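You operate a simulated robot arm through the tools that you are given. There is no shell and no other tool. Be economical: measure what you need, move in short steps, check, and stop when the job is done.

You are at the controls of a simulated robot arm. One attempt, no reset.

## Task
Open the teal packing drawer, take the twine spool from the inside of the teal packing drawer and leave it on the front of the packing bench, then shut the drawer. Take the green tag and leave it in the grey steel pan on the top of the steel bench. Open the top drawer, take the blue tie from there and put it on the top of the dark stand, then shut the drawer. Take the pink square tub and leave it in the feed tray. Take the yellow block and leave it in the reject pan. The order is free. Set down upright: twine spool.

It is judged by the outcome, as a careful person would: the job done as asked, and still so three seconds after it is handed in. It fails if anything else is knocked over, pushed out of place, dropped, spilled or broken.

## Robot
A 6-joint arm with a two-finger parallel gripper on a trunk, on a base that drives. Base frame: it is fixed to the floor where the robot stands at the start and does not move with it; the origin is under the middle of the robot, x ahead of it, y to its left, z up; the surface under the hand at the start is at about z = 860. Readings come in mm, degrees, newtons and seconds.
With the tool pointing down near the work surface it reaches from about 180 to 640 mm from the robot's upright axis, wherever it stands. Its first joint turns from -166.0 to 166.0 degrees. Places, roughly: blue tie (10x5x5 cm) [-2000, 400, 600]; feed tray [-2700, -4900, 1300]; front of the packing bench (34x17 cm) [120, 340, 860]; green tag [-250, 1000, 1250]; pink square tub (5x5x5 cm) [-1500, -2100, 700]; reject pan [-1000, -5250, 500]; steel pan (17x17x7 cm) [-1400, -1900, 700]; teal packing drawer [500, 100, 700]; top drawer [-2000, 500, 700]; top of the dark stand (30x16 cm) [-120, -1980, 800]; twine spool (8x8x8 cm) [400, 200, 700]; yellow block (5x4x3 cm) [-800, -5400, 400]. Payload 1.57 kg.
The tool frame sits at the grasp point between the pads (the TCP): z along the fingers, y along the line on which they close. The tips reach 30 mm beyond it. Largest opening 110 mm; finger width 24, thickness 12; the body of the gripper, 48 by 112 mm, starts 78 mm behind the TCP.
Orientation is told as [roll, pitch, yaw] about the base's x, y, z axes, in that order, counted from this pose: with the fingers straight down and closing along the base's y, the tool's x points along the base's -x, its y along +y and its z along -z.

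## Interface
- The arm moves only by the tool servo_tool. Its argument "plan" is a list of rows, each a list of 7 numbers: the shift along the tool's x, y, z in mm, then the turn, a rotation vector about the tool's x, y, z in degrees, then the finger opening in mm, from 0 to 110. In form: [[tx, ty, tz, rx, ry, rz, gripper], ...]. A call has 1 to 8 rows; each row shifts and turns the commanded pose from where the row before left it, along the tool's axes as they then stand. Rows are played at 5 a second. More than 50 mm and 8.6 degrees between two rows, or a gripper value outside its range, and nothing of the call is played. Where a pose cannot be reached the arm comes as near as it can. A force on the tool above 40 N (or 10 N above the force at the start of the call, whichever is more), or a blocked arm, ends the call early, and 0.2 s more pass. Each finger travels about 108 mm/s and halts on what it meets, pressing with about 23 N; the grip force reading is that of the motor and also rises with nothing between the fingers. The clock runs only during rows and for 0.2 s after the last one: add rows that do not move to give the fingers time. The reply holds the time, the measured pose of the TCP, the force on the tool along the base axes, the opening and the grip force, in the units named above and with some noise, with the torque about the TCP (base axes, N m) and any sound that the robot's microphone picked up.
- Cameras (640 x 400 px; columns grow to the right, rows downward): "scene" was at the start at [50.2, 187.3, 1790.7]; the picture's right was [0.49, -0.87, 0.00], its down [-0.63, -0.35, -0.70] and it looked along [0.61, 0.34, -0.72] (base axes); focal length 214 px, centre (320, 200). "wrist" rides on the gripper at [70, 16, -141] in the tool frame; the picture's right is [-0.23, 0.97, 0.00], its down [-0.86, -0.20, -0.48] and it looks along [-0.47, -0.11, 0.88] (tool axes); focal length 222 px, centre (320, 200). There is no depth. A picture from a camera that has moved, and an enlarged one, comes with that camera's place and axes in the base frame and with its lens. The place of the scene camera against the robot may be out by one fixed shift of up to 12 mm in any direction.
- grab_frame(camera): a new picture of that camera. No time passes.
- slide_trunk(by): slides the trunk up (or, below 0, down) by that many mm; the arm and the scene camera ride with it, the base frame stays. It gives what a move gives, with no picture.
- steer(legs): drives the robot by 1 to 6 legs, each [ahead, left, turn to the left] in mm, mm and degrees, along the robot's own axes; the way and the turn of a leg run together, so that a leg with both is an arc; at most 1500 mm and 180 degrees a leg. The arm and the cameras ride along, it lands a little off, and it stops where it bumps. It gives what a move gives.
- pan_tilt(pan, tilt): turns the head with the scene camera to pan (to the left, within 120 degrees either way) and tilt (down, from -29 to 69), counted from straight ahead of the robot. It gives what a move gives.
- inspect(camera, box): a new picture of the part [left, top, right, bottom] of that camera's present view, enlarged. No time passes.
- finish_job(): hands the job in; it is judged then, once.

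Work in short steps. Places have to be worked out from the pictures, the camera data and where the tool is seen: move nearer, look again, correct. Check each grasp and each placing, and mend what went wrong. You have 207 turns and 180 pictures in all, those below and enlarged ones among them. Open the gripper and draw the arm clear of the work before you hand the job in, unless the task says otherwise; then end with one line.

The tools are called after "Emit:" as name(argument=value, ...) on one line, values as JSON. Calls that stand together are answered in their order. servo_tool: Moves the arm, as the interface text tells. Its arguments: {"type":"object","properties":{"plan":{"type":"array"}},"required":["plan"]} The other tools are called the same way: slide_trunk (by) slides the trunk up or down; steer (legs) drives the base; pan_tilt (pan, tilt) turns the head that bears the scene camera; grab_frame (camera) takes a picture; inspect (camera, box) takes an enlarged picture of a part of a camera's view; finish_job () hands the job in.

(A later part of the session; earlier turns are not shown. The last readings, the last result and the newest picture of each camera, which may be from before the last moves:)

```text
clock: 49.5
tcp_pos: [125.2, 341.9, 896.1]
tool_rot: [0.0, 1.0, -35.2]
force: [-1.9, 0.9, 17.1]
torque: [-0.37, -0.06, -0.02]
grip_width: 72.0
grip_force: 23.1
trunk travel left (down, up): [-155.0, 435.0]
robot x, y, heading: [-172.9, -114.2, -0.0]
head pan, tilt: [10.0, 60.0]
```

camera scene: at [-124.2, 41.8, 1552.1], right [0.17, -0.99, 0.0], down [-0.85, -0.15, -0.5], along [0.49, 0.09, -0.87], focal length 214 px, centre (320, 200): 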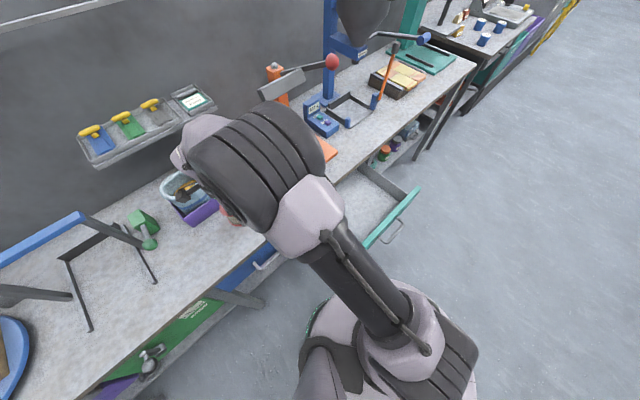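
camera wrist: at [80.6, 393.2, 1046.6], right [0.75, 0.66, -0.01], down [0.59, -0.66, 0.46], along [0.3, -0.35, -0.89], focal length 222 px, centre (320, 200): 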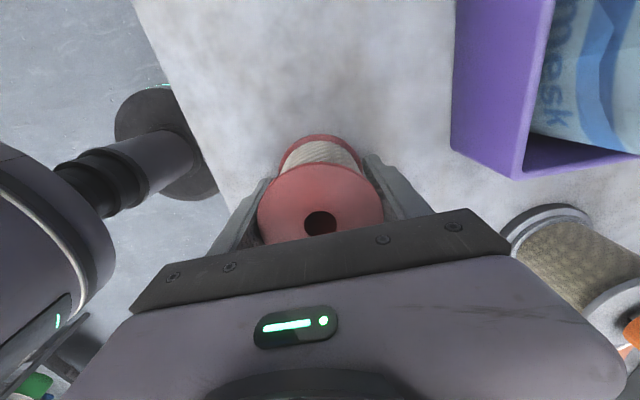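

Contact at z≈896. I release and rise straight up.

Emit:
servo_tool(plan=[[0, 0, 0, 0, 0, 0, 110], [0, 0, 0, 0, 0, 0, 110], [0, 0, -30, 0, 0, 0, 110], [0, 0, -40, 0, 0, 0, 110], [0, 0, -40, 0, 0, 0, 110]])

Emit:
grab_frame(camera="wrist")

```text
clock: 50.7
tcp_pos: [129.0, 339.9, 1006.7]
tool_rot: [0.0, 1.1, -35.2]
force: [-0.6, 0.3, 0.2]
torque: [0.02, 0.01, -0.03]
grip_width: 110.1
grip_force: 0.0
trunk travel left (down, up): [-155.0, 435.0]
robot x, y, heading: [-168.2, -118.9, -0.1]
head pan, tilt: [10.0, 60.0]
```

```text
144 pictures are left
camera wrist: at [82.6, 391.7, 1148.0], right [0.75, 0.66, -0.01], down [0.59, -0.66, 0.46], along [0.3, -0.35, -0.89], focal length 222 px, centre (320, 200)
```

wrist: 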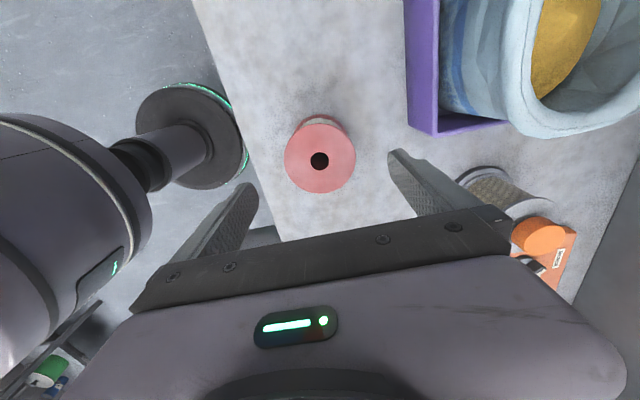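

The spool stands upright on the bench. I go back around to the drawer handle by the reverse route to push it shut.

Emit:
servo_tool(plan=[[-29, -35, 0, 0, 0, 0, 110], [-29, -35, 0, 0, 0, 0, 110], [-29, -35, 0, 0, 0, 0, 110], [-29, -35, 0, 0, 0, 0, 110], [-29, -35, 0, 0, 0, 0, 110], [-29, -35, 0, 0, 0, 0, 110], [-29, -35, 0, 0, 0, 0, 110], [-29, -35, 0, 0, 0, 0, 100]])

Emit:
servo_tool(plan=[[-29, -35, 20, 0, 0, 0, 90], [-29, -35, 20, 0, 0, 0, 80], [-29, -35, 20, 0, 0, 0, 70], [-29, -35, 20, 0, 0, 0, 60], [-29, -35, 20, 0, 0, 0, 50]])

Emit:
servo_tool(plan=[[0, 0, 0, -7.5, 0, 0, 50], [0, 0, 0, -7.5, 0, 0, 50], [0, 0, 0, -7.5, 0, 0, 50], [0, 0, 0, -7.5, 0, 0, 50], [0, 0, 0, -7.5, 0, 0, 50], [0, 0, 0, -7.5, 0, 0, 50], [0, 0, 0, -7.5, 0, 0, 50], [0, 0, 0, -7.5, 0, 0, 50]])

Emit:
grab_frame(camera="wrist")

```text
clock: 52.5
tcp_pos: [156.6, -22.0, 1001.6]
tool_rot: [-0.1, 1.1, -35.1]
force: [-0.9, -0.5, -0.1]
torque: [0.01, 0.0, 0.01]
grip_width: 100.0
grip_force: 0.1
trunk travel left (down, up): [-155.0, 435.0]
robot x, y, heading: [-171.8, -119.4, -0.1]
head pan, tilt: [10.0, 60.0]
```

```text
clock: 53.7
tcp_pos: [170.8, -249.5, 898.3]
tool_rot: [0.0, 1.1, -35.2]
force: [0.0, -0.1, -0.3]
torque: [0.02, -0.01, 0.02]
grip_width: 50.3
grip_force: 0.0
trunk travel left (down, up): [-155.0, 435.0]
robot x, y, heading: [-170.0, -121.5, -0.1]
head pan, tilt: [10.0, 60.0]
```

```text
clock: 55.5
tcp_pos: [170.5, -248.8, 898.8]
tool_rot: [60.1, 1.1, -35.2]
force: [-0.7, -0.4, 0.4]
torque: [0.02, -0.02, -0.01]
grip_width: 50.2
grip_force: 0.1
trunk travel left (down, up): [-155.0, 435.0]
robot x, y, heading: [-170.3, -119.9, -0.1]
head pan, tilt: [10.0, 60.0]
```

```text
143 pictures are left
camera wrist: at [49.7, -302.8, 984.7], right [0.48, 0.26, 0.84], down [0.4, -0.91, 0.05], along [0.78, 0.31, -0.54], focal length 222 px, centre (320, 200)
```

wrist: 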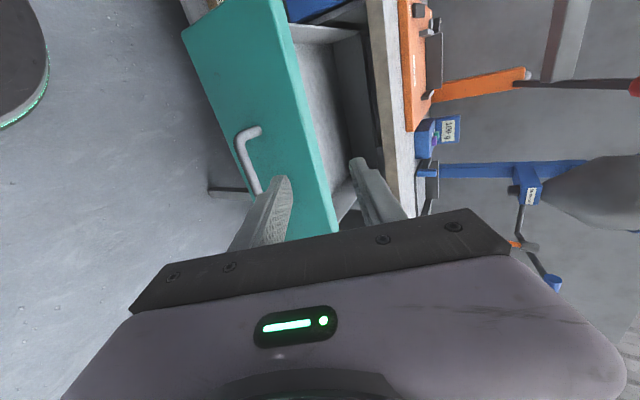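

I line up with the known grasp pose (211, -209, 753) and move in on the bar.

Emit:
servo_tool(plan=[[-5, -49, 0, 0, 0, 0, 50], [-5, -49, 0, 0, 0, 0, 50], [0, 0, 40, 0, 0, 0, 50], [0, 0, 40, 0, 0, 0, 50], [0, 0, 20, 0, 0, 0, 50]])

Emit:
grab_frame(camera="wrist")

```text
clock: 56.7
tcp_pos: [199.7, -223.2, 762.9]
tool_rot: [59.9, 1.1, -35.2]
force: [0.6, 0.3, -0.7]
torque: [0.01, -0.03, -0.01]
grip_width: 49.7
grip_force: 0.0
trunk travel left (down, up): [-155.0, 435.0]
robot x, y, heading: [-168.9, -118.4, -0.2]
head pan, tilt: [10.0, 60.0]
```

```text
142 pictures are left
camera wrist: at [78.1, -276.4, 849.6], right [0.48, 0.26, 0.84], down [0.4, -0.91, 0.05], along [0.78, 0.31, -0.54], focal length 222 px, centre (320, 200)
```

wrist: 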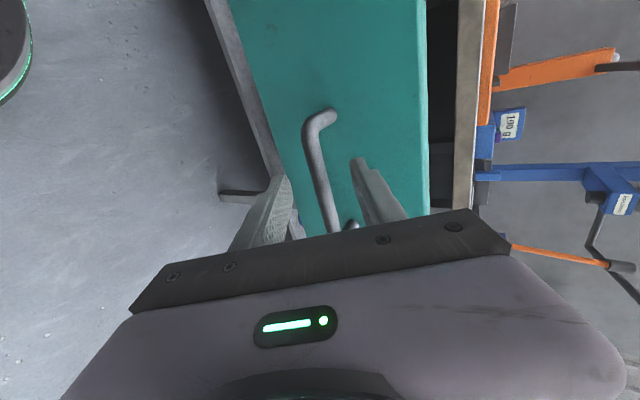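

Aligned with the bar; advance 20 mm, close on it, then push.

Emit:
servo_tool(plan=[[0, 0, 20, 0, 0, 0, 50], [0, 0, 0, 0, 0, 0, 0], [0, 0, 0, 0, 0, 0, 0], [0, 0, 0, 0, 0, 0, 0]])

Emit:
servo_tool(plan=[[0, 10, 17, 0, 0, 0, 0], [0, 19, 33, 0, 0, 0, 0], [0, 19, 33, 0, 0, 0, 0], [0, 19, 33, 0, 0, 0, 0], [0, 19, 33, 0, 0, 0, 0], [0, 19, 33, 0, 0, 0, 0]])

```text
clock: 57.7
tcp_pos: [210.3, -208.7, 752.8]
tool_rot: [59.8, 1.1, -35.2]
force: [-1.2, -1.3, -15.8]
torque: [-0.61, -0.57, 0.17]
grip_width: 13.9
grip_force: 30.5
trunk travel left (down, up): [-155.0, 435.0]
robot x, y, heading: [-171.4, -121.2, -0.1]
head pan, tilt: [10.0, 60.0]
```

```text
clock: 59.1
tcp_pos: [333.5, -35.8, 752.7]
tool_rot: [59.9, 1.0, -35.3]
force: [19.2, -11.4, -5.9]
torque: [-0.75, -0.83, -0.17]
grip_width: 14.1
grip_force: 30.5
trunk travel left (down, up): [-155.0, 435.0]
robot x, y, heading: [-165.2, -116.1, 0.0]
head pan, tilt: [10.0, 60.0]
```

About 45 mm remains to the closed position; I push the rest gently.

Emit:
servo_tool(plan=[[0, 10, 17, 0, 0, 0, 0], [0, 7, 12, 0, 0, 0, 0], [0, 4, 7, 0, 0, 0, 0], [0, 2, 3, 0, 0, 0, 0]])

Emit:
grab_frame(camera="scene")

```text
clock: 60.1
tcp_pos: [359.6, 0.8, 753.6]
tool_rot: [59.9, 1.2, -35.5]
force: [30.8, -20.4, -0.7]
torque: [-0.6, -0.96, -0.46]
grip_width: 14.2
grip_force: 30.1
trunk travel left (down, up): [-155.0, 435.0]
robot x, y, heading: [-169.4, -118.3, -0.1]
head pan, tilt: [10.0, 60.0]
```

```text
141 pictures are left
camera scene: at [-120.7, 39.0, 1552.3], right [0.17, -0.99, 0.0], down [-0.85, -0.15, -0.5], along [0.49, 0.09, -0.87], focal length 214 px, centre (320, 200)
```

scene: 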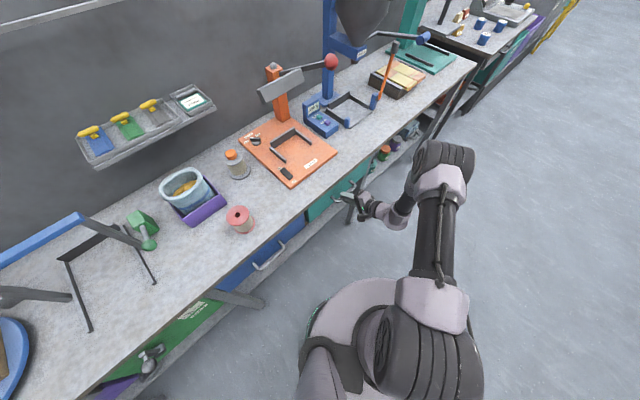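

The handle is back at its closed position within 1 mm. I release and back off, then verify.

Emit:
servo_tool(plan=[[0, 0, 0, 0, 0, 0, 50], [0, 0, 0, 0, 0, 0, 50], [0, 0, -40, 0, 0, 0, 50], [0, 0, -40, 0, 0, 0, 50], [0, 0, -40, 0, 0, 0, 50], [0, 0, -40, 0, 0, 0, 50]])

Emit:
grab_frame(camera="wrist")

```text
clock: 61.5
tcp_pos: [276.2, -113.7, 833.0]
tool_rot: [59.9, 1.2, -35.2]
force: [-0.5, -0.4, -1.2]
torque: [-0.02, -0.01, -0.03]
grip_width: 50.1
grip_force: 0.1
trunk travel left (down, up): [-155.0, 435.0]
robot x, y, heading: [-171.5, -115.8, -0.0]
head pan, tilt: [10.0, 60.0]
```

```text
140 pictures are left
camera wrist: at [153.8, -167.6, 919.0], right [0.48, 0.26, 0.84], down [0.4, -0.91, 0.05], along [0.78, 0.31, -0.54], focal length 222 px, centre (320, 200)
```

wrist: 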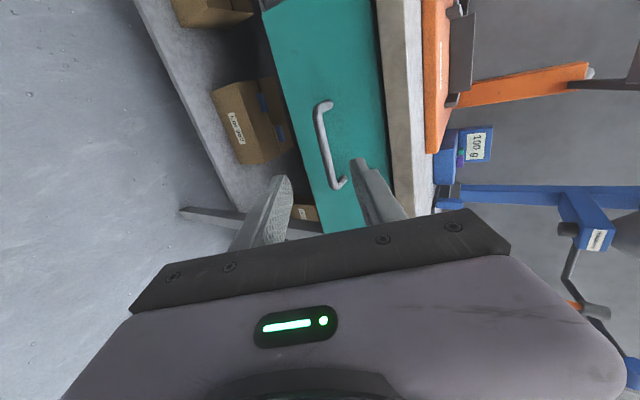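

The drawer is shut. Now I raise the trunk and look left toward the tag tray and the way there.

Emit:
slide_trunk(by=300)

Emit:
pan_tilt(pan=120, tilt=50)

Emit:
grab_frame(camera="scene")

Emit:
pan_tilt(pan=95, tilt=40)

Emit:
grab_frame(camera="scene")

```text
clock: 64.5
tcp_pos: [276.7, -112.2, 1133.1]
tool_rot: [59.8, 1.1, -35.2]
force: [-0.1, 0.5, 0.0]
torque: [-0.01, -0.05, 0.01]
grip_width: 50.0
grip_force: 0.0
trunk travel left (down, up): [-455.0, 135.0]
robot x, y, heading: [-168.7, -116.3, 0.0]
head pan, tilt: [10.0, 60.0]
```

```text
clock: 66.4
tcp_pos: [275.7, -111.9, 1131.6]
tool_rot: [59.8, 1.1, -35.2]
force: [0.4, -0.3, 0.1]
torque: [0.02, -0.01, 0.04]
grip_width: 50.0
grip_force: 0.1
trunk travel left (down, up): [-455.0, 135.0]
robot x, y, heading: [-168.9, -119.8, -0.1]
head pan, tilt: [120.0, 50.0]
```

```text
139 pictures are left
camera scene: at [-228.1, 96.4, 1864.8], right [0.87, 0.5, 0.0], down [0.38, -0.66, -0.64], along [-0.32, 0.56, -0.77], focal length 214 px, centre (320, 200)
```

scene: 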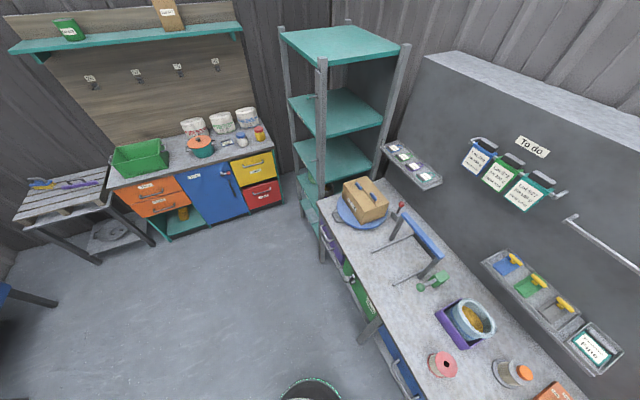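

```text
clock: 67.3
tcp_pos: [277.3, -112.4, 1132.3]
tool_rot: [59.9, 1.1, -35.2]
force: [0.5, -0.1, 0.8]
torque: [-0.02, -0.01, -0.03]
grip_width: 50.4
grip_force: 0.0
trunk travel left (down, up): [-455.0, 135.0]
robot x, y, heading: [-167.2, -118.1, -0.1]
head pan, tilt: [95.0, 40.0]
```

```text
138 pictures are left
camera scene: at [-197.1, 114.3, 1878.9], right [1.0, 0.09, 0.0], down [0.06, -0.64, -0.77], along [-0.07, 0.76, -0.64], focal length 214 px, centre (320, 200)
```

scene: 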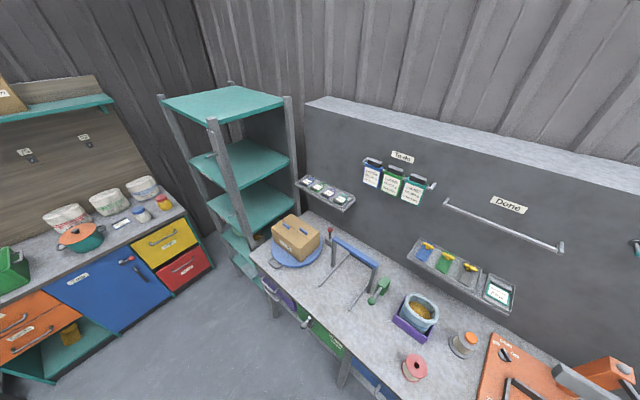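

The way to the left along the bench is free. I drive along the bench to stand in front of the tag tray.

Emit:
steer(legs=[[-508, 483, 0]])

Emit:
pan_tilt(pan=65, tilt=50)

Emit:
grab_frame(camera="scene")

```text
clock: 71.1
tcp_pos: [-227.3, 370.5, 1133.1]
tool_rot: [59.9, 1.1, -34.9]
force: [0.3, -0.2, 0.4]
torque: [0.0, -0.03, -0.02]
grip_width: 50.1
grip_force: 0.1
trunk travel left (down, up): [-455.0, 135.0]
robot x, y, heading: [-676.4, 362.6, 0.0]
head pan, tilt: [95.0, 40.0]
```

```text
clock: 72.0
tcp_pos: [-229.0, 369.8, 1132.9]
tool_rot: [59.9, 1.1, -34.9]
force: [0.4, 0.4, -0.1]
torque: [0.03, -0.04, 0.02]
grip_width: 50.2
grip_force: 0.1
trunk travel left (down, up): [-455.0, 135.0]
robot x, y, heading: [-673.3, 359.4, 0.3]
head pan, tilt: [65.0, 50.0]
```

```text
137 pictures are left
camera scene: at [-662.9, 580.4, 1864.8], right [0.91, -0.42, 0.0], down [-0.32, -0.7, -0.64], along [0.27, 0.58, -0.77], focal length 214 px, centre (320, 200)
```

scene: 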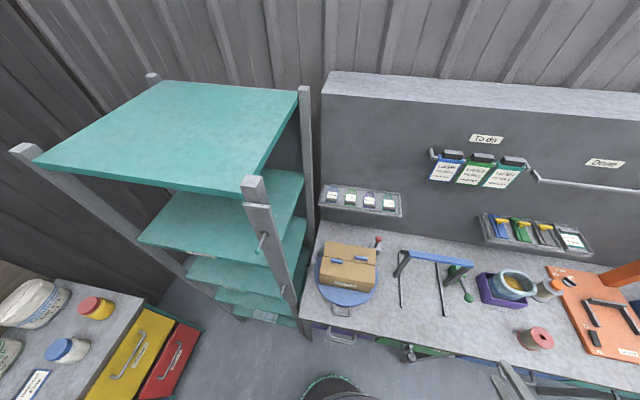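

Tag triangulates to about (-298, 1058, 1178). I raise the arm, then shift the robot closer to the bench in front of it.

Emit:
slide_trunk(by=130)

Emit:
steer(legs=[[-12, 110, 0]])

Emit:
grab_frame(camera="wrist")

Emit:
pan_tilt(pan=60, tilt=65)

Emit:
grab_frame(camera="scene")

```text
clock: 73.6
tcp_pos: [-229.4, 370.1, 1262.1]
tool_rot: [59.9, 1.1, -34.9]
force: [0.0, 0.2, 0.7]
torque: [-0.01, -0.03, 0.03]
grip_width: 50.3
grip_force: 0.0
trunk travel left (down, up): [-585.0, 5.0]
robot x, y, heading: [-674.9, 362.8, 0.4]
head pan, tilt: [65.0, 50.0]
```

```text
clock: 74.8
tcp_pos: [-240.2, 479.2, 1263.2]
tool_rot: [59.8, 1.1, -34.8]
force: [-0.2, 0.2, 0.5]
torque: [-0.01, 0.01, -0.01]
grip_width: 50.1
grip_force: 0.1
trunk travel left (down, up): [-585.0, 5.0]
robot x, y, heading: [-685.8, 470.5, 0.4]
head pan, tilt: [65.0, 50.0]
```

```text
136 pictures are left
camera wrist: at [-362.1, 424.1, 1348.7], right [0.48, 0.26, 0.84], down [0.41, -0.91, 0.05], along [0.78, 0.32, -0.54], focal length 222 px, centre (320, 200)
```

wrist: 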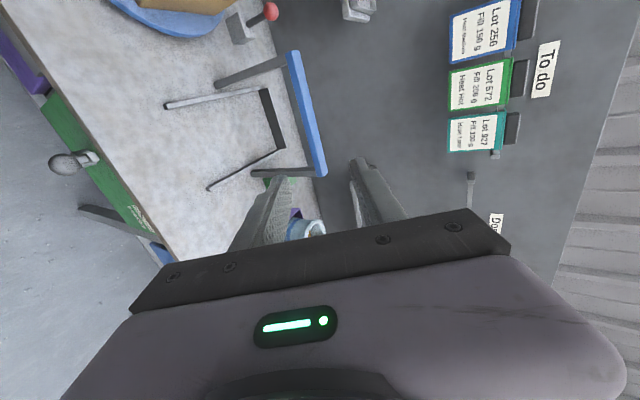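

```text
clock: 75.6
tcp_pos: [-239.1, 480.1, 1261.8]
tool_rot: [59.8, 1.1, -34.7]
force: [0.1, -0.1, 0.2]
torque: [-0.05, -0.02, -0.03]
grip_width: 50.3
grip_force: 0.0
trunk travel left (down, up): [-585.0, 5.0]
robot x, y, heading: [-688.8, 469.3, 0.2]
head pan, tilt: [60.0, 65.0]
```

```text
135 pictures are left
camera scene: at [-677.6, 671.5, 1976.7], right [0.87, -0.5, 0.0], down [-0.45, -0.79, -0.42], along [0.21, 0.37, -0.91], focal length 214 px, centre (320, 200)
```

scene: 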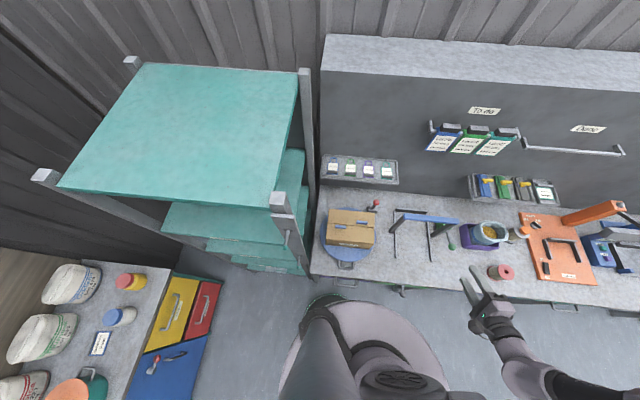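

Good view: about 100 mm is still free in front of the base. I inspect the tag tray.

Emit:
inspect(camera="scene", box=[310, 140, 410, 200])

Emit:
steer(legs=[[30, 45, 0]])

```text
6.40 times, centred on (360, 170) of scene
camera zoom: at [-677.6, 671.5, 1976.7], right [0.87, -0.5, 0.0], down [-0.45, -0.79, -0.42], along [0.21, 0.37, -0.91], focal length 1373 px, centre (64, 392)
```

zoom: 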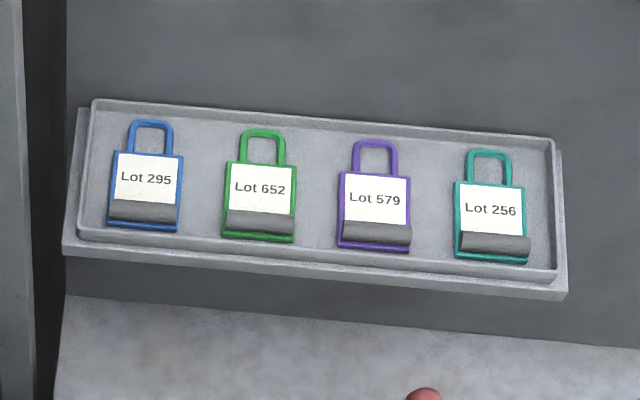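

```text
clock: 76.5
tcp_pos: [-211.3, 524.5, 1262.5]
tool_rot: [59.8, 1.1, -34.8]
force: [0.7, 0.9, -0.4]
torque: [-0.01, 0.01, -0.02]
grip_width: 50.2
grip_force: 0.0
trunk travel left (down, up): [-585.0, 5.0]
robot x, y, heading: [-659.3, 513.5, -0.0]
head pan, tilt: [60.0, 65.0]
```

The green tag (Lot 652) lies flat with a raised grey bar across its front. I will grip the bar's ends with fingers closing along the bench; first turn the hand.

Emit:
servo_tool(plan=[[0, 0, -5, 7.5, 0, 0, 70], [0, 0, -5, 7.5, 0, 0, 70], [0, 0, -5, 7.5, 0, 0, 70], [0, 0, -5, 7.5, 0, 0, 70], [0, 0, -5, 7.5, 0, 0, 70], [0, 0, -5, 7.5, 0, 0, 70], [0, 0, -5, 7.5, 0, 0, 70], [0, 0, -5, 7.3, 0, 0, 70]])

Emit:
servo_tool(plan=[[0, 0, -5, 0, 0, -8.3, 70], [0, 0, -5, 0, 0, -8.3, 70], [0, 0, -5, 0, 0, -8.3, 70], [0, 0, -5, 0, 0, -8.3, 70], [0, 0, -5, 0, 0, -8.3, 70], [0, 0, -5, 0, 0, -8.3, 70], [0, 0, -5, 0, 0, -8.3, 70], [0, 0, -5, 0, 0, -8.3, 70]])

Emit:
servo_tool(plan=[[0, 0, -5, 0, 0, -8, 70], [0, 0, -5, 0, 0, -8, 70], [0, 0, -5, 0, 0, -7.5, 70]])

```text
clock: 78.3
tcp_pos: [-220.8, 507.9, 1294.3]
tool_rot: [0.0, 1.1, -34.8]
force: [0.5, -0.6, 0.0]
torque: [0.01, 0.02, 0.02]
grip_width: 70.2
grip_force: 0.0
trunk travel left (down, up): [-585.0, 5.0]
robot x, y, heading: [-659.0, 514.3, 0.2]
head pan, tilt: [60.0, 65.0]
```

```text
clock: 80.1
tcp_pos: [-221.3, 506.5, 1334.0]
tool_rot: [1.0, 0.5, 31.7]
force: [-0.9, 0.5, -0.7]
torque: [0.02, 0.0, 0.0]
grip_width: 70.1
grip_force: 0.1
trunk travel left (down, up): [-585.0, 5.0]
robot x, y, heading: [-659.7, 515.6, 0.2]
head pan, tilt: [60.0, 65.0]
```

```text
clock: 80.9
tcp_pos: [-221.0, 507.1, 1349.2]
tool_rot: [1.0, -0.1, 55.3]
force: [0.0, 0.6, -0.2]
torque: [0.01, -0.02, 0.0]
grip_width: 69.8
grip_force: 0.1
trunk travel left (down, up): [-585.0, 5.0]
robot x, y, heading: [-656.7, 516.9, 0.2]
head pan, tilt: [60.0, 65.0]
```

Now move toward the tag, stopping short and above it.

Emit:
servo_tool(plan=[[-26, 38, 0, 0, 0, 0, 70], [-26, 38, 0, 0, 0, 0, 70], [-26, 38, 0, 0, 0, 0, 70], [-26, 38, 0, 0, 0, 0, 70], [-26, 38, 0, 0, 0, 0, 70], [-26, 38, 0, 0, 0, 0, 70], [-26, 38, 0, 0, 0, 0, 70], [-26, 38, 0, 0, 0, 0, 70]])

Emit:
servo_tool(plan=[[-26, 38, 10, 0, 0, 0, 70], [-26, 38, 10, 0, 0, 0, 70], [0, 0, 20, 0, -7, 0, 70], [0, 0, 20, 0, -7, 0, 70]])

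Emit:
grab_frame(camera="wrist")

Emit:
grab_frame(camera="scene")

```text
clock: 82.7
tcp_pos: [-351.8, 853.2, 1355.5]
tool_rot: [1.1, 0.0, 55.0]
force: [-0.7, 0.7, 0.9]
torque: [-0.02, 0.0, 0.03]
grip_width: 70.0
grip_force: 0.1
trunk travel left (down, up): [-585.0, 5.0]
robot x, y, heading: [-658.7, 514.9, 0.2]
head pan, tilt: [60.0, 65.0]
```

```text
clock: 83.7
tcp_pos: [-383.7, 941.0, 1296.2]
tool_rot: [1.0, -14.1, 54.8]
force: [-0.1, 0.4, -0.5]
torque: [0.02, 0.01, 0.0]
grip_width: 70.0
grip_force: 0.2
trunk travel left (down, up): [-585.0, 5.0]
robot x, y, heading: [-660.4, 516.6, 0.1]
head pan, tilt: [60.0, 65.0]
```

```text
133 pictures are left
camera wrist: at [-454.8, 864.7, 1417.2], right [-0.67, 0.74, 0.07], down [0.58, 0.46, 0.67], along [0.46, 0.49, -0.74], focal length 222 px, centre (320, 200)
```

wrist: 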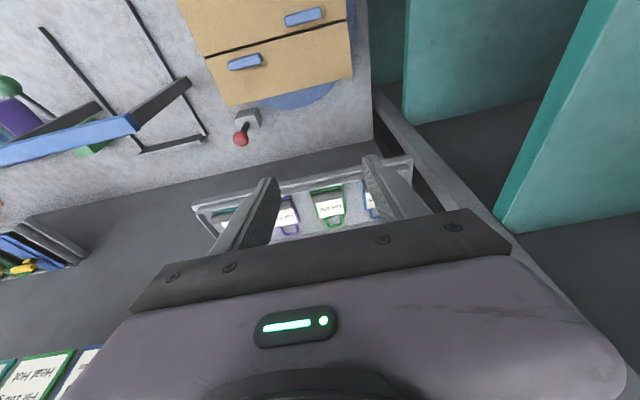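

```text
132 pictures are left
camera scene: at [-648.3, 717.9, 1976.5], right [0.87, -0.5, 0.0], down [-0.45, -0.79, -0.42], along [0.21, 0.37, -0.91], focal length 214 px, centre (320, 200)
```

scene: 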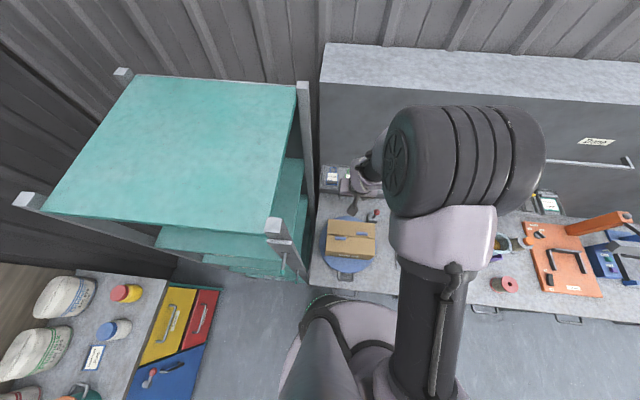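

The green tag is nearly straight ahead under the approach. I move 50 mm in and 55 mm down and look again.

Emit:
servo_tool(plan=[[-18, -3, 32, 0, 0, 0, 70], [-17, -3, 32, 0, 0, 0, 70]])

Emit:
grab_frame(camera="wrist")

```text
clock: 84.3
tcp_pos: [-350.0, 977.5, 1243.0]
tool_rot: [1.1, -14.1, 54.7]
force: [-0.2, 0.7, 0.0]
torque: [0.0, 0.0, -0.02]
grip_width: 69.8
grip_force: 0.0
trunk travel left (down, up): [-585.0, 5.0]
robot x, y, heading: [-659.2, 514.7, 0.2]
head pan, tilt: [60.0, 65.0]
```

```text
131 pictures are left
camera wrist: at [-420.8, 902.2, 1364.2], right [-0.67, 0.74, 0.07], down [0.58, 0.46, 0.67], along [0.46, 0.49, -0.74], focal length 222 px, centre (320, 200)
```

wrist: 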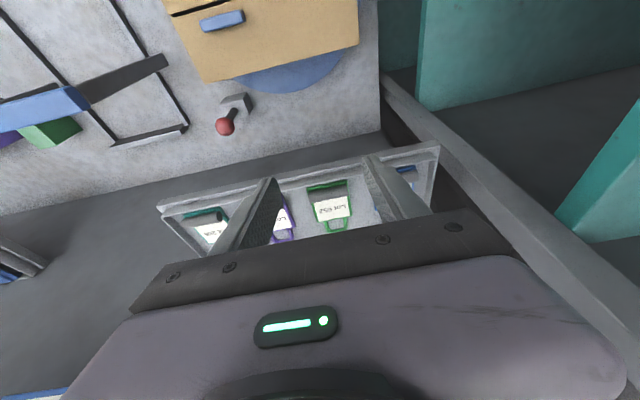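

Tag width gives depth: bar at about (-321, 1022, 1184). I move to just above it.

Emit:
servo_tool(plan=[[-17, 1, 13, 0, 0, 0, 70], [-17, 1, 14, 0, 0, 0, 70]])

Emit:
inspect(camera="wrist", box=[220, 120, 440, 260])

```text
clock: 84.9
tcp_pos: [-330.2, 1010.0, 1225.6]
tool_rot: [1.2, -13.9, 54.7]
force: [-0.1, 0.0, 0.0]
torque: [-0.01, 0.06, 0.0]
grip_width: 70.0
grip_force: 0.0
trunk travel left (down, up): [-585.0, 5.0]
robot x, y, heading: [-655.8, 512.3, 0.3]
head pan, tilt: [60.0, 65.0]
```

```text
2.86 times, centred on (330, 190) of wrist
camera zoom: at [-400.3, 934.2, 1346.2], right [-0.67, 0.74, 0.07], down [0.58, 0.46, 0.67], along [0.46, 0.49, -0.74], focal length 635 px, centre (291, 229)
```

zoom: 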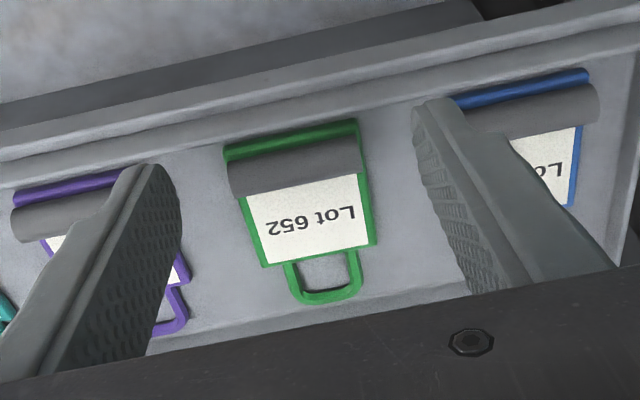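

Fingers straddle the tag squarely. I advance 5 mm inward and descend 16 mm.

Emit:
servo_tool(plan=[[-5, 0, 8, 0, 0, 0, 70], [0, 0, 8, 0, 0, 0, 70]])

Emit:
inspect(camera="wrist", box=[220, 120, 440, 260])

```text
clock: 85.5
tcp_pos: [-325.4, 1016.7, 1212.0]
tool_rot: [1.2, -14.0, 54.8]
force: [1.0, -0.4, -0.4]
torque: [0.01, 0.04, 0.02]
grip_width: 70.2
grip_force: 0.1
trunk travel left (down, up): [-585.0, 5.0]
robot x, y, heading: [-659.1, 513.0, 0.3]
head pan, tilt: [60.0, 65.0]
```

```text
2.86 times, centred on (330, 190) of wrist
camera zoom: at [-396.0, 941.0, 1332.0], right [-0.67, 0.74, 0.07], down [0.58, 0.46, 0.67], along [0.46, 0.49, -0.74], focal length 635 px, centre (291, 229)
```

zoom: 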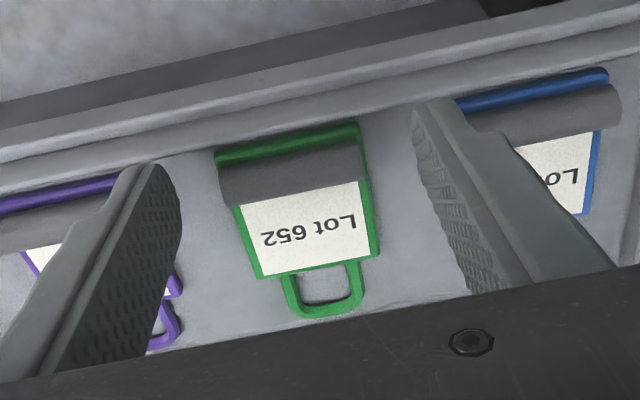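

The bar is still about 18 mm deeper and 7 mm further in. I go there in small steps.

Emit:
servo_tool(plan=[[-4, 0, 7, 0, 0, 0, 70], [-3, 0, 7, 0, 0, 0, 70]])

Emit:
inspect(camera="wrist", box=[220, 120, 440, 260])

```text
clock: 86.1
tcp_pos: [-319.2, 1026.3, 1198.2]
tool_rot: [1.1, -14.1, 54.7]
force: [-0.2, -0.4, 0.2]
torque: [0.0, 0.02, 0.0]
grip_width: 70.0
grip_force: 0.1
trunk travel left (down, up): [-585.0, 5.0]
robot x, y, heading: [-655.6, 515.3, 0.3]
head pan, tilt: [60.0, 65.0]
```

```text
2.86 times, centred on (330, 190) of wrist
camera zoom: at [-390.1, 950.3, 1319.6], right [-0.67, 0.74, 0.07], down [0.58, 0.46, 0.67], along [0.46, 0.49, -0.74], focal length 635 px, centre (291, 229)
```

zoom: 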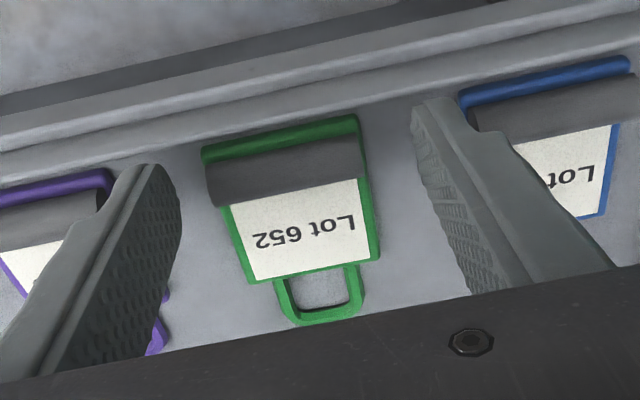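

Tips are almost at bar level. I go 5 mm lower and close.

Emit:
servo_tool(plan=[[-1, 0, 5, 0, 0, 0, 70], [0, 0, 0, 0, 0, 0, 40], [0, 0, 0, 0, 0, 0, 30], [0, 0, 0, 0, 0, 0, 30]])

Emit:
inspect(camera="wrist", box=[220, 120, 440, 260])

```text
clock: 86.7
tcp_pos: [-314.4, 1028.8, 1197.8]
tool_rot: [1.1, -14.6, 54.8]
force: [1.9, -3.2, 15.1]
torque: [-0.05, -0.32, -0.06]
grip_width: 46.4
grip_force: 3.2
trunk travel left (down, up): [-585.0, 5.0]
robot x, y, heading: [-655.0, 515.4, 0.3]
head pan, tilt: [60.0, 65.0]
stopped in row 2: the force on the tool passed its limit at 42 N (the readings are from after the stop); the commanded pose is now the measured one
```

```text
2.86 times, centred on (330, 190) of wrist
camera zoom: at [-385.6, 951.4, 1317.3], right [-0.67, 0.74, 0.07], down [0.58, 0.46, 0.67], along [0.46, 0.49, -0.74], focal length 635 px, centre (291, 229)
```

zoom: 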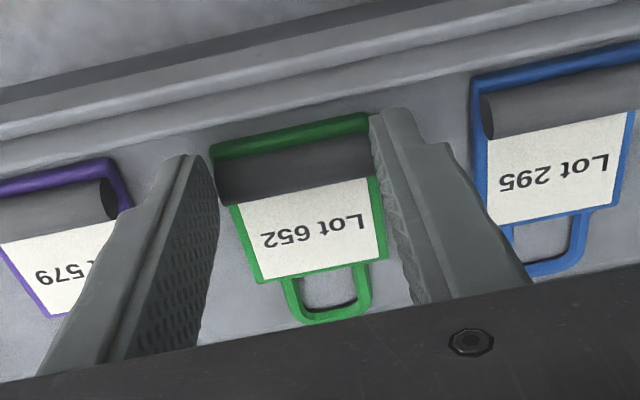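

The tips touched the tray floor. I lift 2 mm and close onto the bar ends.

Emit:
servo_tool(plan=[[0, 0, -2, 0, 0, 0, 46], [0, 0, 0, 0, 0, 0, 30], [0, 0, 0, 0, 0, 0, 30], [0, 0, 0, 0, 0, 0, 30]])

```text
clock: 87.7
tcp_pos: [-315.9, 1027.1, 1199.0]
tool_rot: [1.1, -14.3, 54.8]
force: [0.1, -0.1, -0.7]
torque: [0.0, 0.0, 0.0]
grip_width: 46.5
grip_force: 23.4
trunk travel left (down, up): [-585.0, 5.0]
robot x, y, heading: [-657.1, 511.2, -0.1]
head pan, tilt: [60.0, 65.0]
```

Gripped at 46.5 mm. I lift straight up (tool -z leans back slightly) and check.

Emit:
servo_tool(plan=[[0, 0, -15, 0, 0, 0, 30], [0, 0, -25, 0, 0, 0, 30], [0, 0, -35, 0, 0, 0, 30]])

Emit:
grab_frame(camera="wrist")

```text
clock: 88.5
tcp_pos: [-327.8, 1010.2, 1271.1]
tool_rot: [1.2, -14.3, 54.8]
force: [-0.9, -0.3, 0.6]
torque: [0.01, 0.02, 0.0]
grip_width: 46.5
grip_force: 23.0
trunk travel left (down, up): [-585.0, 5.0]
robot x, y, heading: [-657.9, 515.7, -0.2]
head pan, tilt: [60.0, 65.0]
```

```text
126 pictures are left
camera wrist: at [-398.1, 933.8, 1390.6], right [-0.67, 0.74, 0.07], down [0.58, 0.46, 0.67], along [0.46, 0.49, -0.74], focal length 222 px, centre (320, 200)
```

wrist: 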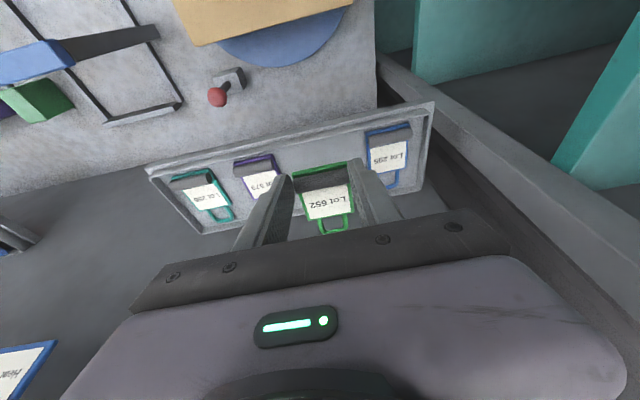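

The tag is securely held; others undisturbed. I withdraw the arm from over the bench by the reverse path.

Emit:
servo_tool(plan=[[0, 0, -30, 0, 7, 0, 30], [0, 0, -30, 0, 7.3, 0, 30], [28, -36, 0, 0, 0, 0, 30], [28, -36, 0, 0, 0, 0, 30], [28, -36, 0, 0, 0, 0, 30], [28, -36, 0, 0, 0, 0, 30], [28, -36, 0, 0, 0, 0, 30], [28, -36, 0, 0, 0, 0, 30]])

Emit:
servo_tool(plan=[[28, -36, 0, 0, 0, 0, 30], [28, -36, 0, 0, 0, 0, 30], [28, -36, 0, 0, 0, 0, 30], [28, -36, 0, 0, 0, 0, 30], [28, -36, 0, 0, 0, 0, 30], [30, -20, 0, 0, 0, 0, 30], [30, -20, 0, 0, 0, 0, 30], [30, -20, 0, 0, 0, 0, 30]])

Emit:
pan_tilt(pan=-115, tilt=35)

Emit:
grab_frame(camera="scene")

```text
clock: 90.3
tcp_pos: [-249.9, 737.1, 1325.3]
tool_rot: [1.1, 0.1, 55.0]
force: [0.7, -0.6, 0.1]
torque: [-0.01, 0.02, 0.0]
grip_width: 29.9
grip_force: 0.1
trunk travel left (down, up): [-585.0, 5.0]
robot x, y, heading: [-658.1, 515.2, 0.3]
head pan, tilt: [60.0, 65.0]
```

```text
clock: 92.1
tcp_pos: [-185.5, 413.8, 1321.6]
tool_rot: [1.1, 0.0, 55.1]
force: [-0.8, 1.0, -0.4]
torque: [0.02, 0.01, 0.05]
grip_width: 30.3
grip_force: 0.1
trunk travel left (down, up): [-585.0, 5.0]
robot x, y, heading: [-657.9, 515.7, 0.3]
head pan, tilt: [60.0, 65.0]
```

```text
clock: 94.7
tcp_pos: [-185.8, 415.8, 1322.1]
tool_rot: [0.9, 0.0, 54.9]
force: [0.3, -0.4, 1.0]
torque: [-0.01, 0.01, 0.03]
grip_width: 30.2
grip_force: 0.0
trunk travel left (down, up): [-585.0, 5.0]
robot x, y, heading: [-658.6, 513.5, 0.2]
head pan, tilt: [-115.0, 35.0]
```

```text
125 pictures are left
camera scene: at [-714.7, 583.1, 2016.5], right [-0.91, 0.42, 0.0], down [0.24, 0.52, -0.82], along [-0.34, -0.74, -0.57], focal length 214 px, centre (320, 200)
```

scene: 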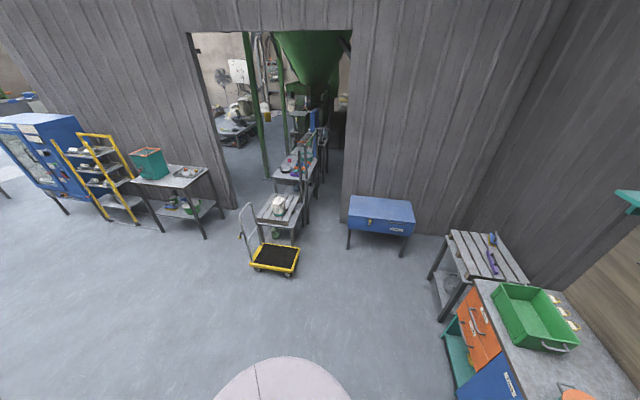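

The opening went to 30 mm: the tag slipped out during the withdrawal. I look for where it fell.

Emit:
pan_tilt(pan=60, tilt=65)

Emit:
inspect(camera="scene", box=[290, 120, 490, 300])

Emit:
grab_frame(camera="wrist")

```text
clock: 97.4
tcp_pos: [-186.1, 415.4, 1322.3]
tool_rot: [0.9, -0.1, 54.9]
force: [-0.3, 0.1, -0.5]
torque: [0.01, 0.01, -0.02]
grip_width: 30.0
grip_force: 0.0
trunk travel left (down, up): [-585.0, 5.0]
robot x, y, heading: [-658.4, 512.7, 0.3]
head pan, tilt: [60.0, 65.0]
```

```text
2.22 times, centred on (390, 210) of scene
camera zoom: at [-647.5, 715.7, 1976.7], right [0.87, -0.5, 0.0], down [-0.45, -0.79, -0.42], along [0.21, 0.37, -0.91], focal length 477 px, centre (164, 178)
```

zoom: 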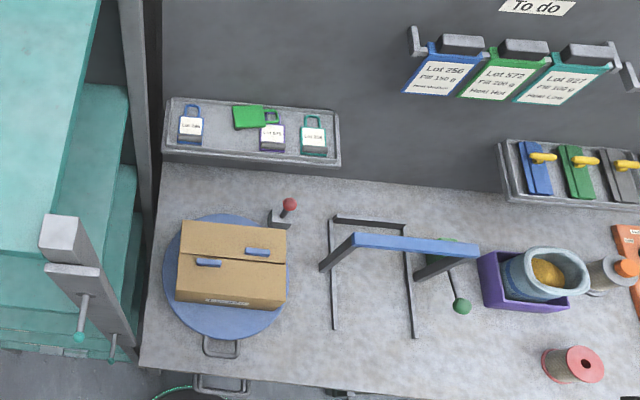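

```text
123 pictures are left
camera wrist: at [-238.1, 365.7, 1463.6], right [-0.67, 0.74, 0.02], down [0.66, 0.58, 0.47], along [0.34, 0.33, -0.88], focal length 222 px, centre (320, 200)
```

wrist: 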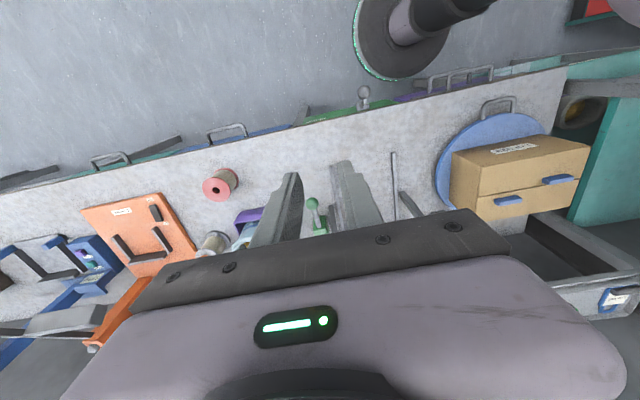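

Luckily it fell back in the tray, face down between the blue and purple tags. Closer look.

Emit:
inspect(camera="scene", box=[335, 155, 400, 195])

```text
9.85 times, centred on (368, 175) of scene
camera zoom: at [-647.5, 715.7, 1976.7], right [0.87, -0.5, 0.0], down [-0.45, -0.79, -0.42], along [0.21, 0.37, -0.91], focal length 2112 px, centre (-148, 446)
```

zoom: 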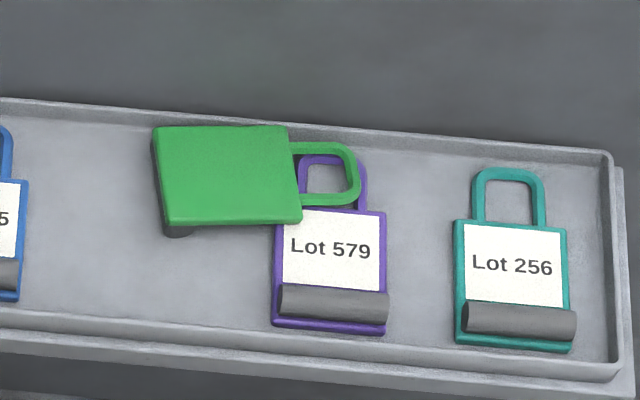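

The tag is face down, bar under its left end, back edge close to the tray wall and loop over the purple loop. Plan: press lightly on the bar end with closed fingers and drag the tag a little left and forward, then grip it front-to-back. First approach.

Emit:
servo_tool(plan=[[-34, 32, 0, 0, 0, 0, 0], [-34, 32, 0, 0, 0, 0, 0], [-34, 32, 0, 0, 0, 0, 0], [-34, 32, 0, 0, 0, 0, 0], [-34, 32, 0, 0, 0, 0, 0], [-34, 32, 0, 0, 0, 0, 0], [-34, 32, 0, 0, 0, 0, 0], [-34, 32, 0, 0, 0, 0, 0]])

Emit:
servo_tool(plan=[[-34, 32, 0, 0, 0, 0, 0], [-34, 32, 0, 0, 0, 0, 0], [-34, 32, 5, 0, 0, 0, 0], [-34, 32, 5, 0, 0, 0, 0], [-30, 32, 10, 0, -7, 0, 0], [-30, 32, 10, 0, -7, 0, 0]])

Emit:
grab_frame(camera="wrist")

```text
clock: 99.2
tcp_pos: [-238.8, 785.6, 1325.8]
tool_rot: [1.0, 0.1, 55.0]
force: [-0.2, 0.1, 0.4]
torque: [-0.03, -0.01, 0.0]
grip_width: 0.0
grip_force: 21.3
trunk travel left (down, up): [-585.0, 5.0]
robot x, y, heading: [-659.8, 518.9, 0.2]
head pan, tilt: [60.0, 65.0]
```

```text
clock: 100.6
tcp_pos: [-284.1, 1056.8, 1303.0]
tool_rot: [1.1, -13.9, 54.7]
force: [0.2, 0.0, 0.1]
torque: [-0.04, -0.04, 0.0]
grip_width: 0.0
grip_force: 21.2
trunk travel left (down, up): [-585.0, 5.0]
robot x, y, heading: [-655.2, 515.2, 0.0]
head pan, tilt: [60.0, 65.0]
```

```text
121 pictures are left
camera wrist: at [-354.9, 981.3, 1422.7], right [-0.67, 0.74, 0.07], down [0.58, 0.46, 0.67], along [0.46, 0.49, -0.74], focal length 222 px, centre (320, 200)
```

wrist: 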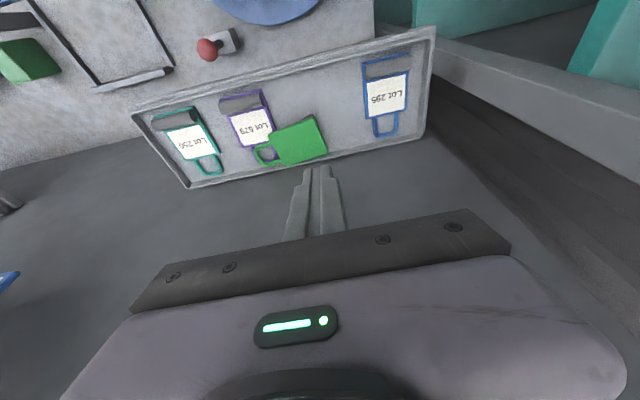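

The bar end is at about (-272, 1069). I descend over it, stopping about 15 mm above.

Emit:
servo_tool(plan=[[8, 0, 38, 0, 0, 0, 0], [8, 0, 38, 0, 0, 0, 0]])

Emit:
inspect(camera="wrist", box=[180, 80, 440, 240])

```text
clock: 101.2
tcp_pos: [-282.7, 1059.7, 1225.7]
tool_rot: [1.1, -13.9, 54.8]
force: [0.4, 0.0, -0.8]
torque: [0.0, -0.02, -0.01]
grip_width: 0.0
grip_force: 21.2
trunk travel left (down, up): [-585.0, 5.0]
robot x, y, heading: [-652.7, 514.0, 0.2]
head pan, tilt: [60.0, 65.0]
```

```text
2.46 times, centred on (310, 160) of wrist
camera zoom: at [-353.3, 984.2, 1345.6], right [-0.67, 0.74, 0.07], down [0.58, 0.46, 0.67], along [0.46, 0.49, -0.74], focal length 547 px, centre (345, 298)
```

zoom: 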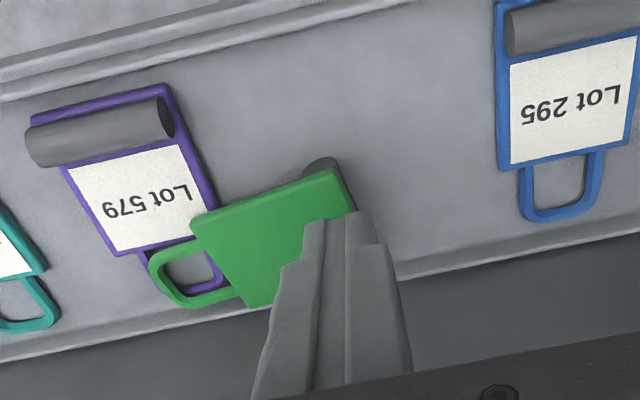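

The tip would land on the card's back corner; shift 10 mm frontward and 8 mm inward, then press down gently.

Emit:
servo_tool(plan=[[10, -8, 0, 0, 0, 0, 0], [0, 0, 6, 0, 0, 0, 0], [0, 0, 4, 0, 0, 0, 0]])

Emit:
servo_tool(plan=[[0, 0, 3, 0, 0, 0, 0]])

Emit:
inspect(camera="wrist", box=[180, 80, 440, 240])

```text
clock: 102.0
tcp_pos: [-281.2, 1048.0, 1214.0]
tool_rot: [1.0, -14.0, 54.8]
force: [0.0, 0.4, 0.1]
torque: [-0.02, -0.02, 0.01]
grip_width: 0.0
grip_force: 21.4
trunk travel left (down, up): [-585.0, 5.0]
robot x, y, heading: [-655.6, 517.0, 0.0]
head pan, tilt: [60.0, 65.0]
```

```text
clock: 102.4
tcp_pos: [-281.4, 1049.0, 1211.1]
tool_rot: [1.1, -14.0, 54.8]
force: [0.4, 0.3, 0.0]
torque: [0.03, 0.0, 0.02]
grip_width: 0.0
grip_force: 21.4
trunk travel left (down, up): [-585.0, 5.0]
robot x, y, heading: [-658.1, 512.1, 0.2]
head pan, tilt: [60.0, 65.0]
```

```text
2.46 times, centred on (310, 160) of wrist
camera zoom: at [-351.4, 973.4, 1331.2], right [-0.67, 0.74, 0.07], down [0.58, 0.46, 0.67], along [0.46, 0.49, -0.74], focal length 547 px, centre (345, 298)
```

zoom: 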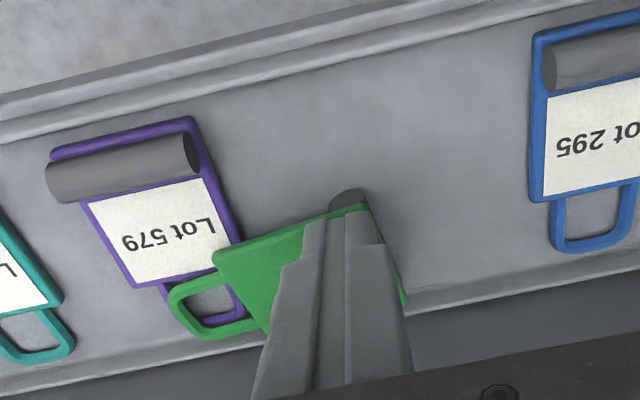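

Tip is now over the bar. I go down in small steps until contact.

Emit:
servo_tool(plan=[[0, 0, 3, 0, 0, 0, 0]])

Emit:
servo_tool(plan=[[0, 0, 2, 0, 0, 0, 0]])

Emit:
servo_tool(plan=[[0, 0, 1.5, 0, 0, 0, 0]])

```text
clock: 102.8
tcp_pos: [-281.3, 1049.5, 1207.1]
tool_rot: [1.0, -14.0, 54.8]
force: [-0.6, 0.1, -1.0]
torque: [0.0, 0.03, -0.03]
grip_width: 0.1
grip_force: 21.2
trunk travel left (down, up): [-585.0, 5.0]
robot x, y, heading: [-657.2, 514.1, 0.2]
head pan, tilt: [60.0, 65.0]
```

```text
clock: 103.2
tcp_pos: [-279.6, 1050.0, 1205.9]
tool_rot: [0.9, -14.0, 54.8]
force: [-0.2, 0.5, 0.9]
torque: [0.01, 0.01, -0.02]
grip_width: 0.1
grip_force: 21.6
trunk travel left (down, up): [-585.0, 5.0]
robot x, y, heading: [-655.9, 514.4, 0.1]
head pan, tilt: [60.0, 65.0]
```

```text
clock: 103.6
tcp_pos: [-279.5, 1050.5, 1205.0]
tool_rot: [1.1, -14.0, 54.8]
force: [-0.1, 0.0, 0.5]
torque: [0.01, 0.04, 0.0]
grip_width: 0.0
grip_force: 21.0
trunk travel left (down, up): [-585.0, 5.0]
robot x, y, heading: [-660.0, 516.1, 0.3]
head pan, tilt: [60.0, 65.0]
```

Emit:
servo_tool(plan=[[0, 0, 1.5, 0, 0, 0, 0]])

Emit:
servo_tool(plan=[[0, 0, 1.5, 0, 0, 0, 0]])

Emit:
inspect(camera="wrist", box=[180, 80, 440, 240])

```text
clock: 104.0
tcp_pos: [-280.3, 1049.4, 1202.4]
tool_rot: [1.2, -14.1, 54.8]
force: [-1.9, -0.3, 3.9]
torque: [-0.02, 0.02, -0.05]
grip_width: 0.0
grip_force: 21.6
trunk travel left (down, up): [-585.0, 5.0]
robot x, y, heading: [-655.7, 514.7, 0.2]
head pan, tilt: [60.0, 65.0]
```

```text
clock: 104.4
tcp_pos: [-280.0, 1050.7, 1203.5]
tool_rot: [1.1, -14.1, 54.7]
force: [-2.2, -4.0, 9.6]
torque: [-0.03, 0.14, -0.01]
grip_width: 0.0
grip_force: 21.2
trunk travel left (down, up): [-585.0, 5.0]
robot x, y, heading: [-659.2, 511.9, 0.1]
head pan, tilt: [60.0, 65.0]
```

```text
2.46 times, centred on (310, 160) of wrist
camera zoom: at [-351.2, 974.2, 1322.8], right [-0.67, 0.74, 0.07], down [0.58, 0.46, 0.67], along [0.46, 0.49, -0.74], focal length 547 px, centre (345, 298)
```

zoom: 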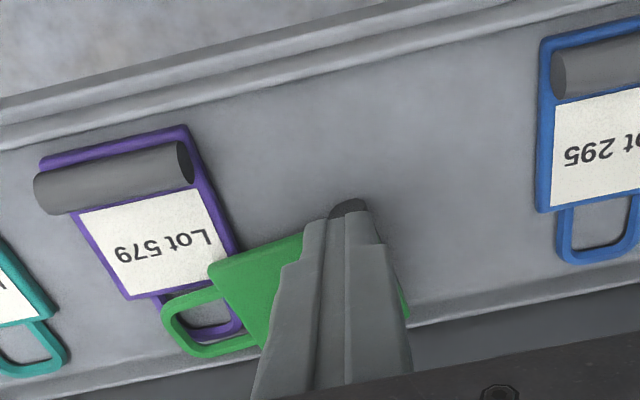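

Contact at about 10 N. I drag 30 mm left and 15 mm frontward.

Emit:
servo_tool(plan=[[0, 0, 1, 0, 0, 0, 0], [0, 8, 0, 0, 0, 0, 0], [4.9, 8, -1.2, 0, 0, 0, 0], [4.9, 8, -1.2, 0, 0, 0, 0], [4.9, 6, -1.2, 0, 0, 0, 0]])

Emit:
inspect(camera="wrist", box=[180, 80, 440, 240])

```text
clock: 105.6
tcp_pos: [-313.3, 1054.9, 1200.3]
tool_rot: [1.1, -14.0, 54.8]
force: [2.0, -0.4, 3.3]
torque: [0.02, -0.13, -0.03]
grip_width: 0.0
grip_force: 21.5
trunk travel left (down, up): [-585.0, 5.0]
robot x, y, heading: [-656.8, 518.3, 0.2]
head pan, tilt: [60.0, 65.0]
```

```text
2.46 times, centred on (310, 160) of wrist
camera zoom: at [-383.6, 979.8, 1321.4], right [-0.67, 0.74, 0.07], down [0.58, 0.46, 0.67], along [0.46, 0.49, -0.74], focal length 547 px, centre (345, 298)
```

zoom: 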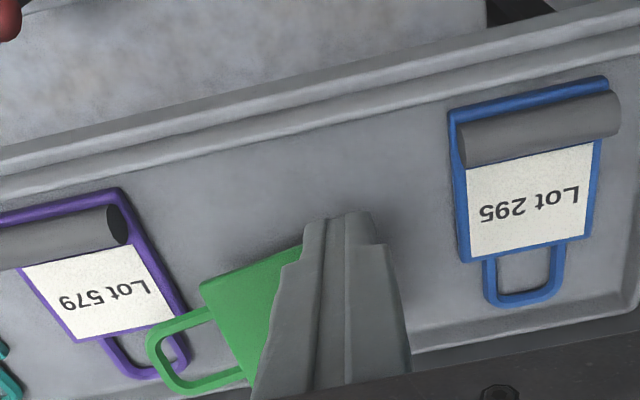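

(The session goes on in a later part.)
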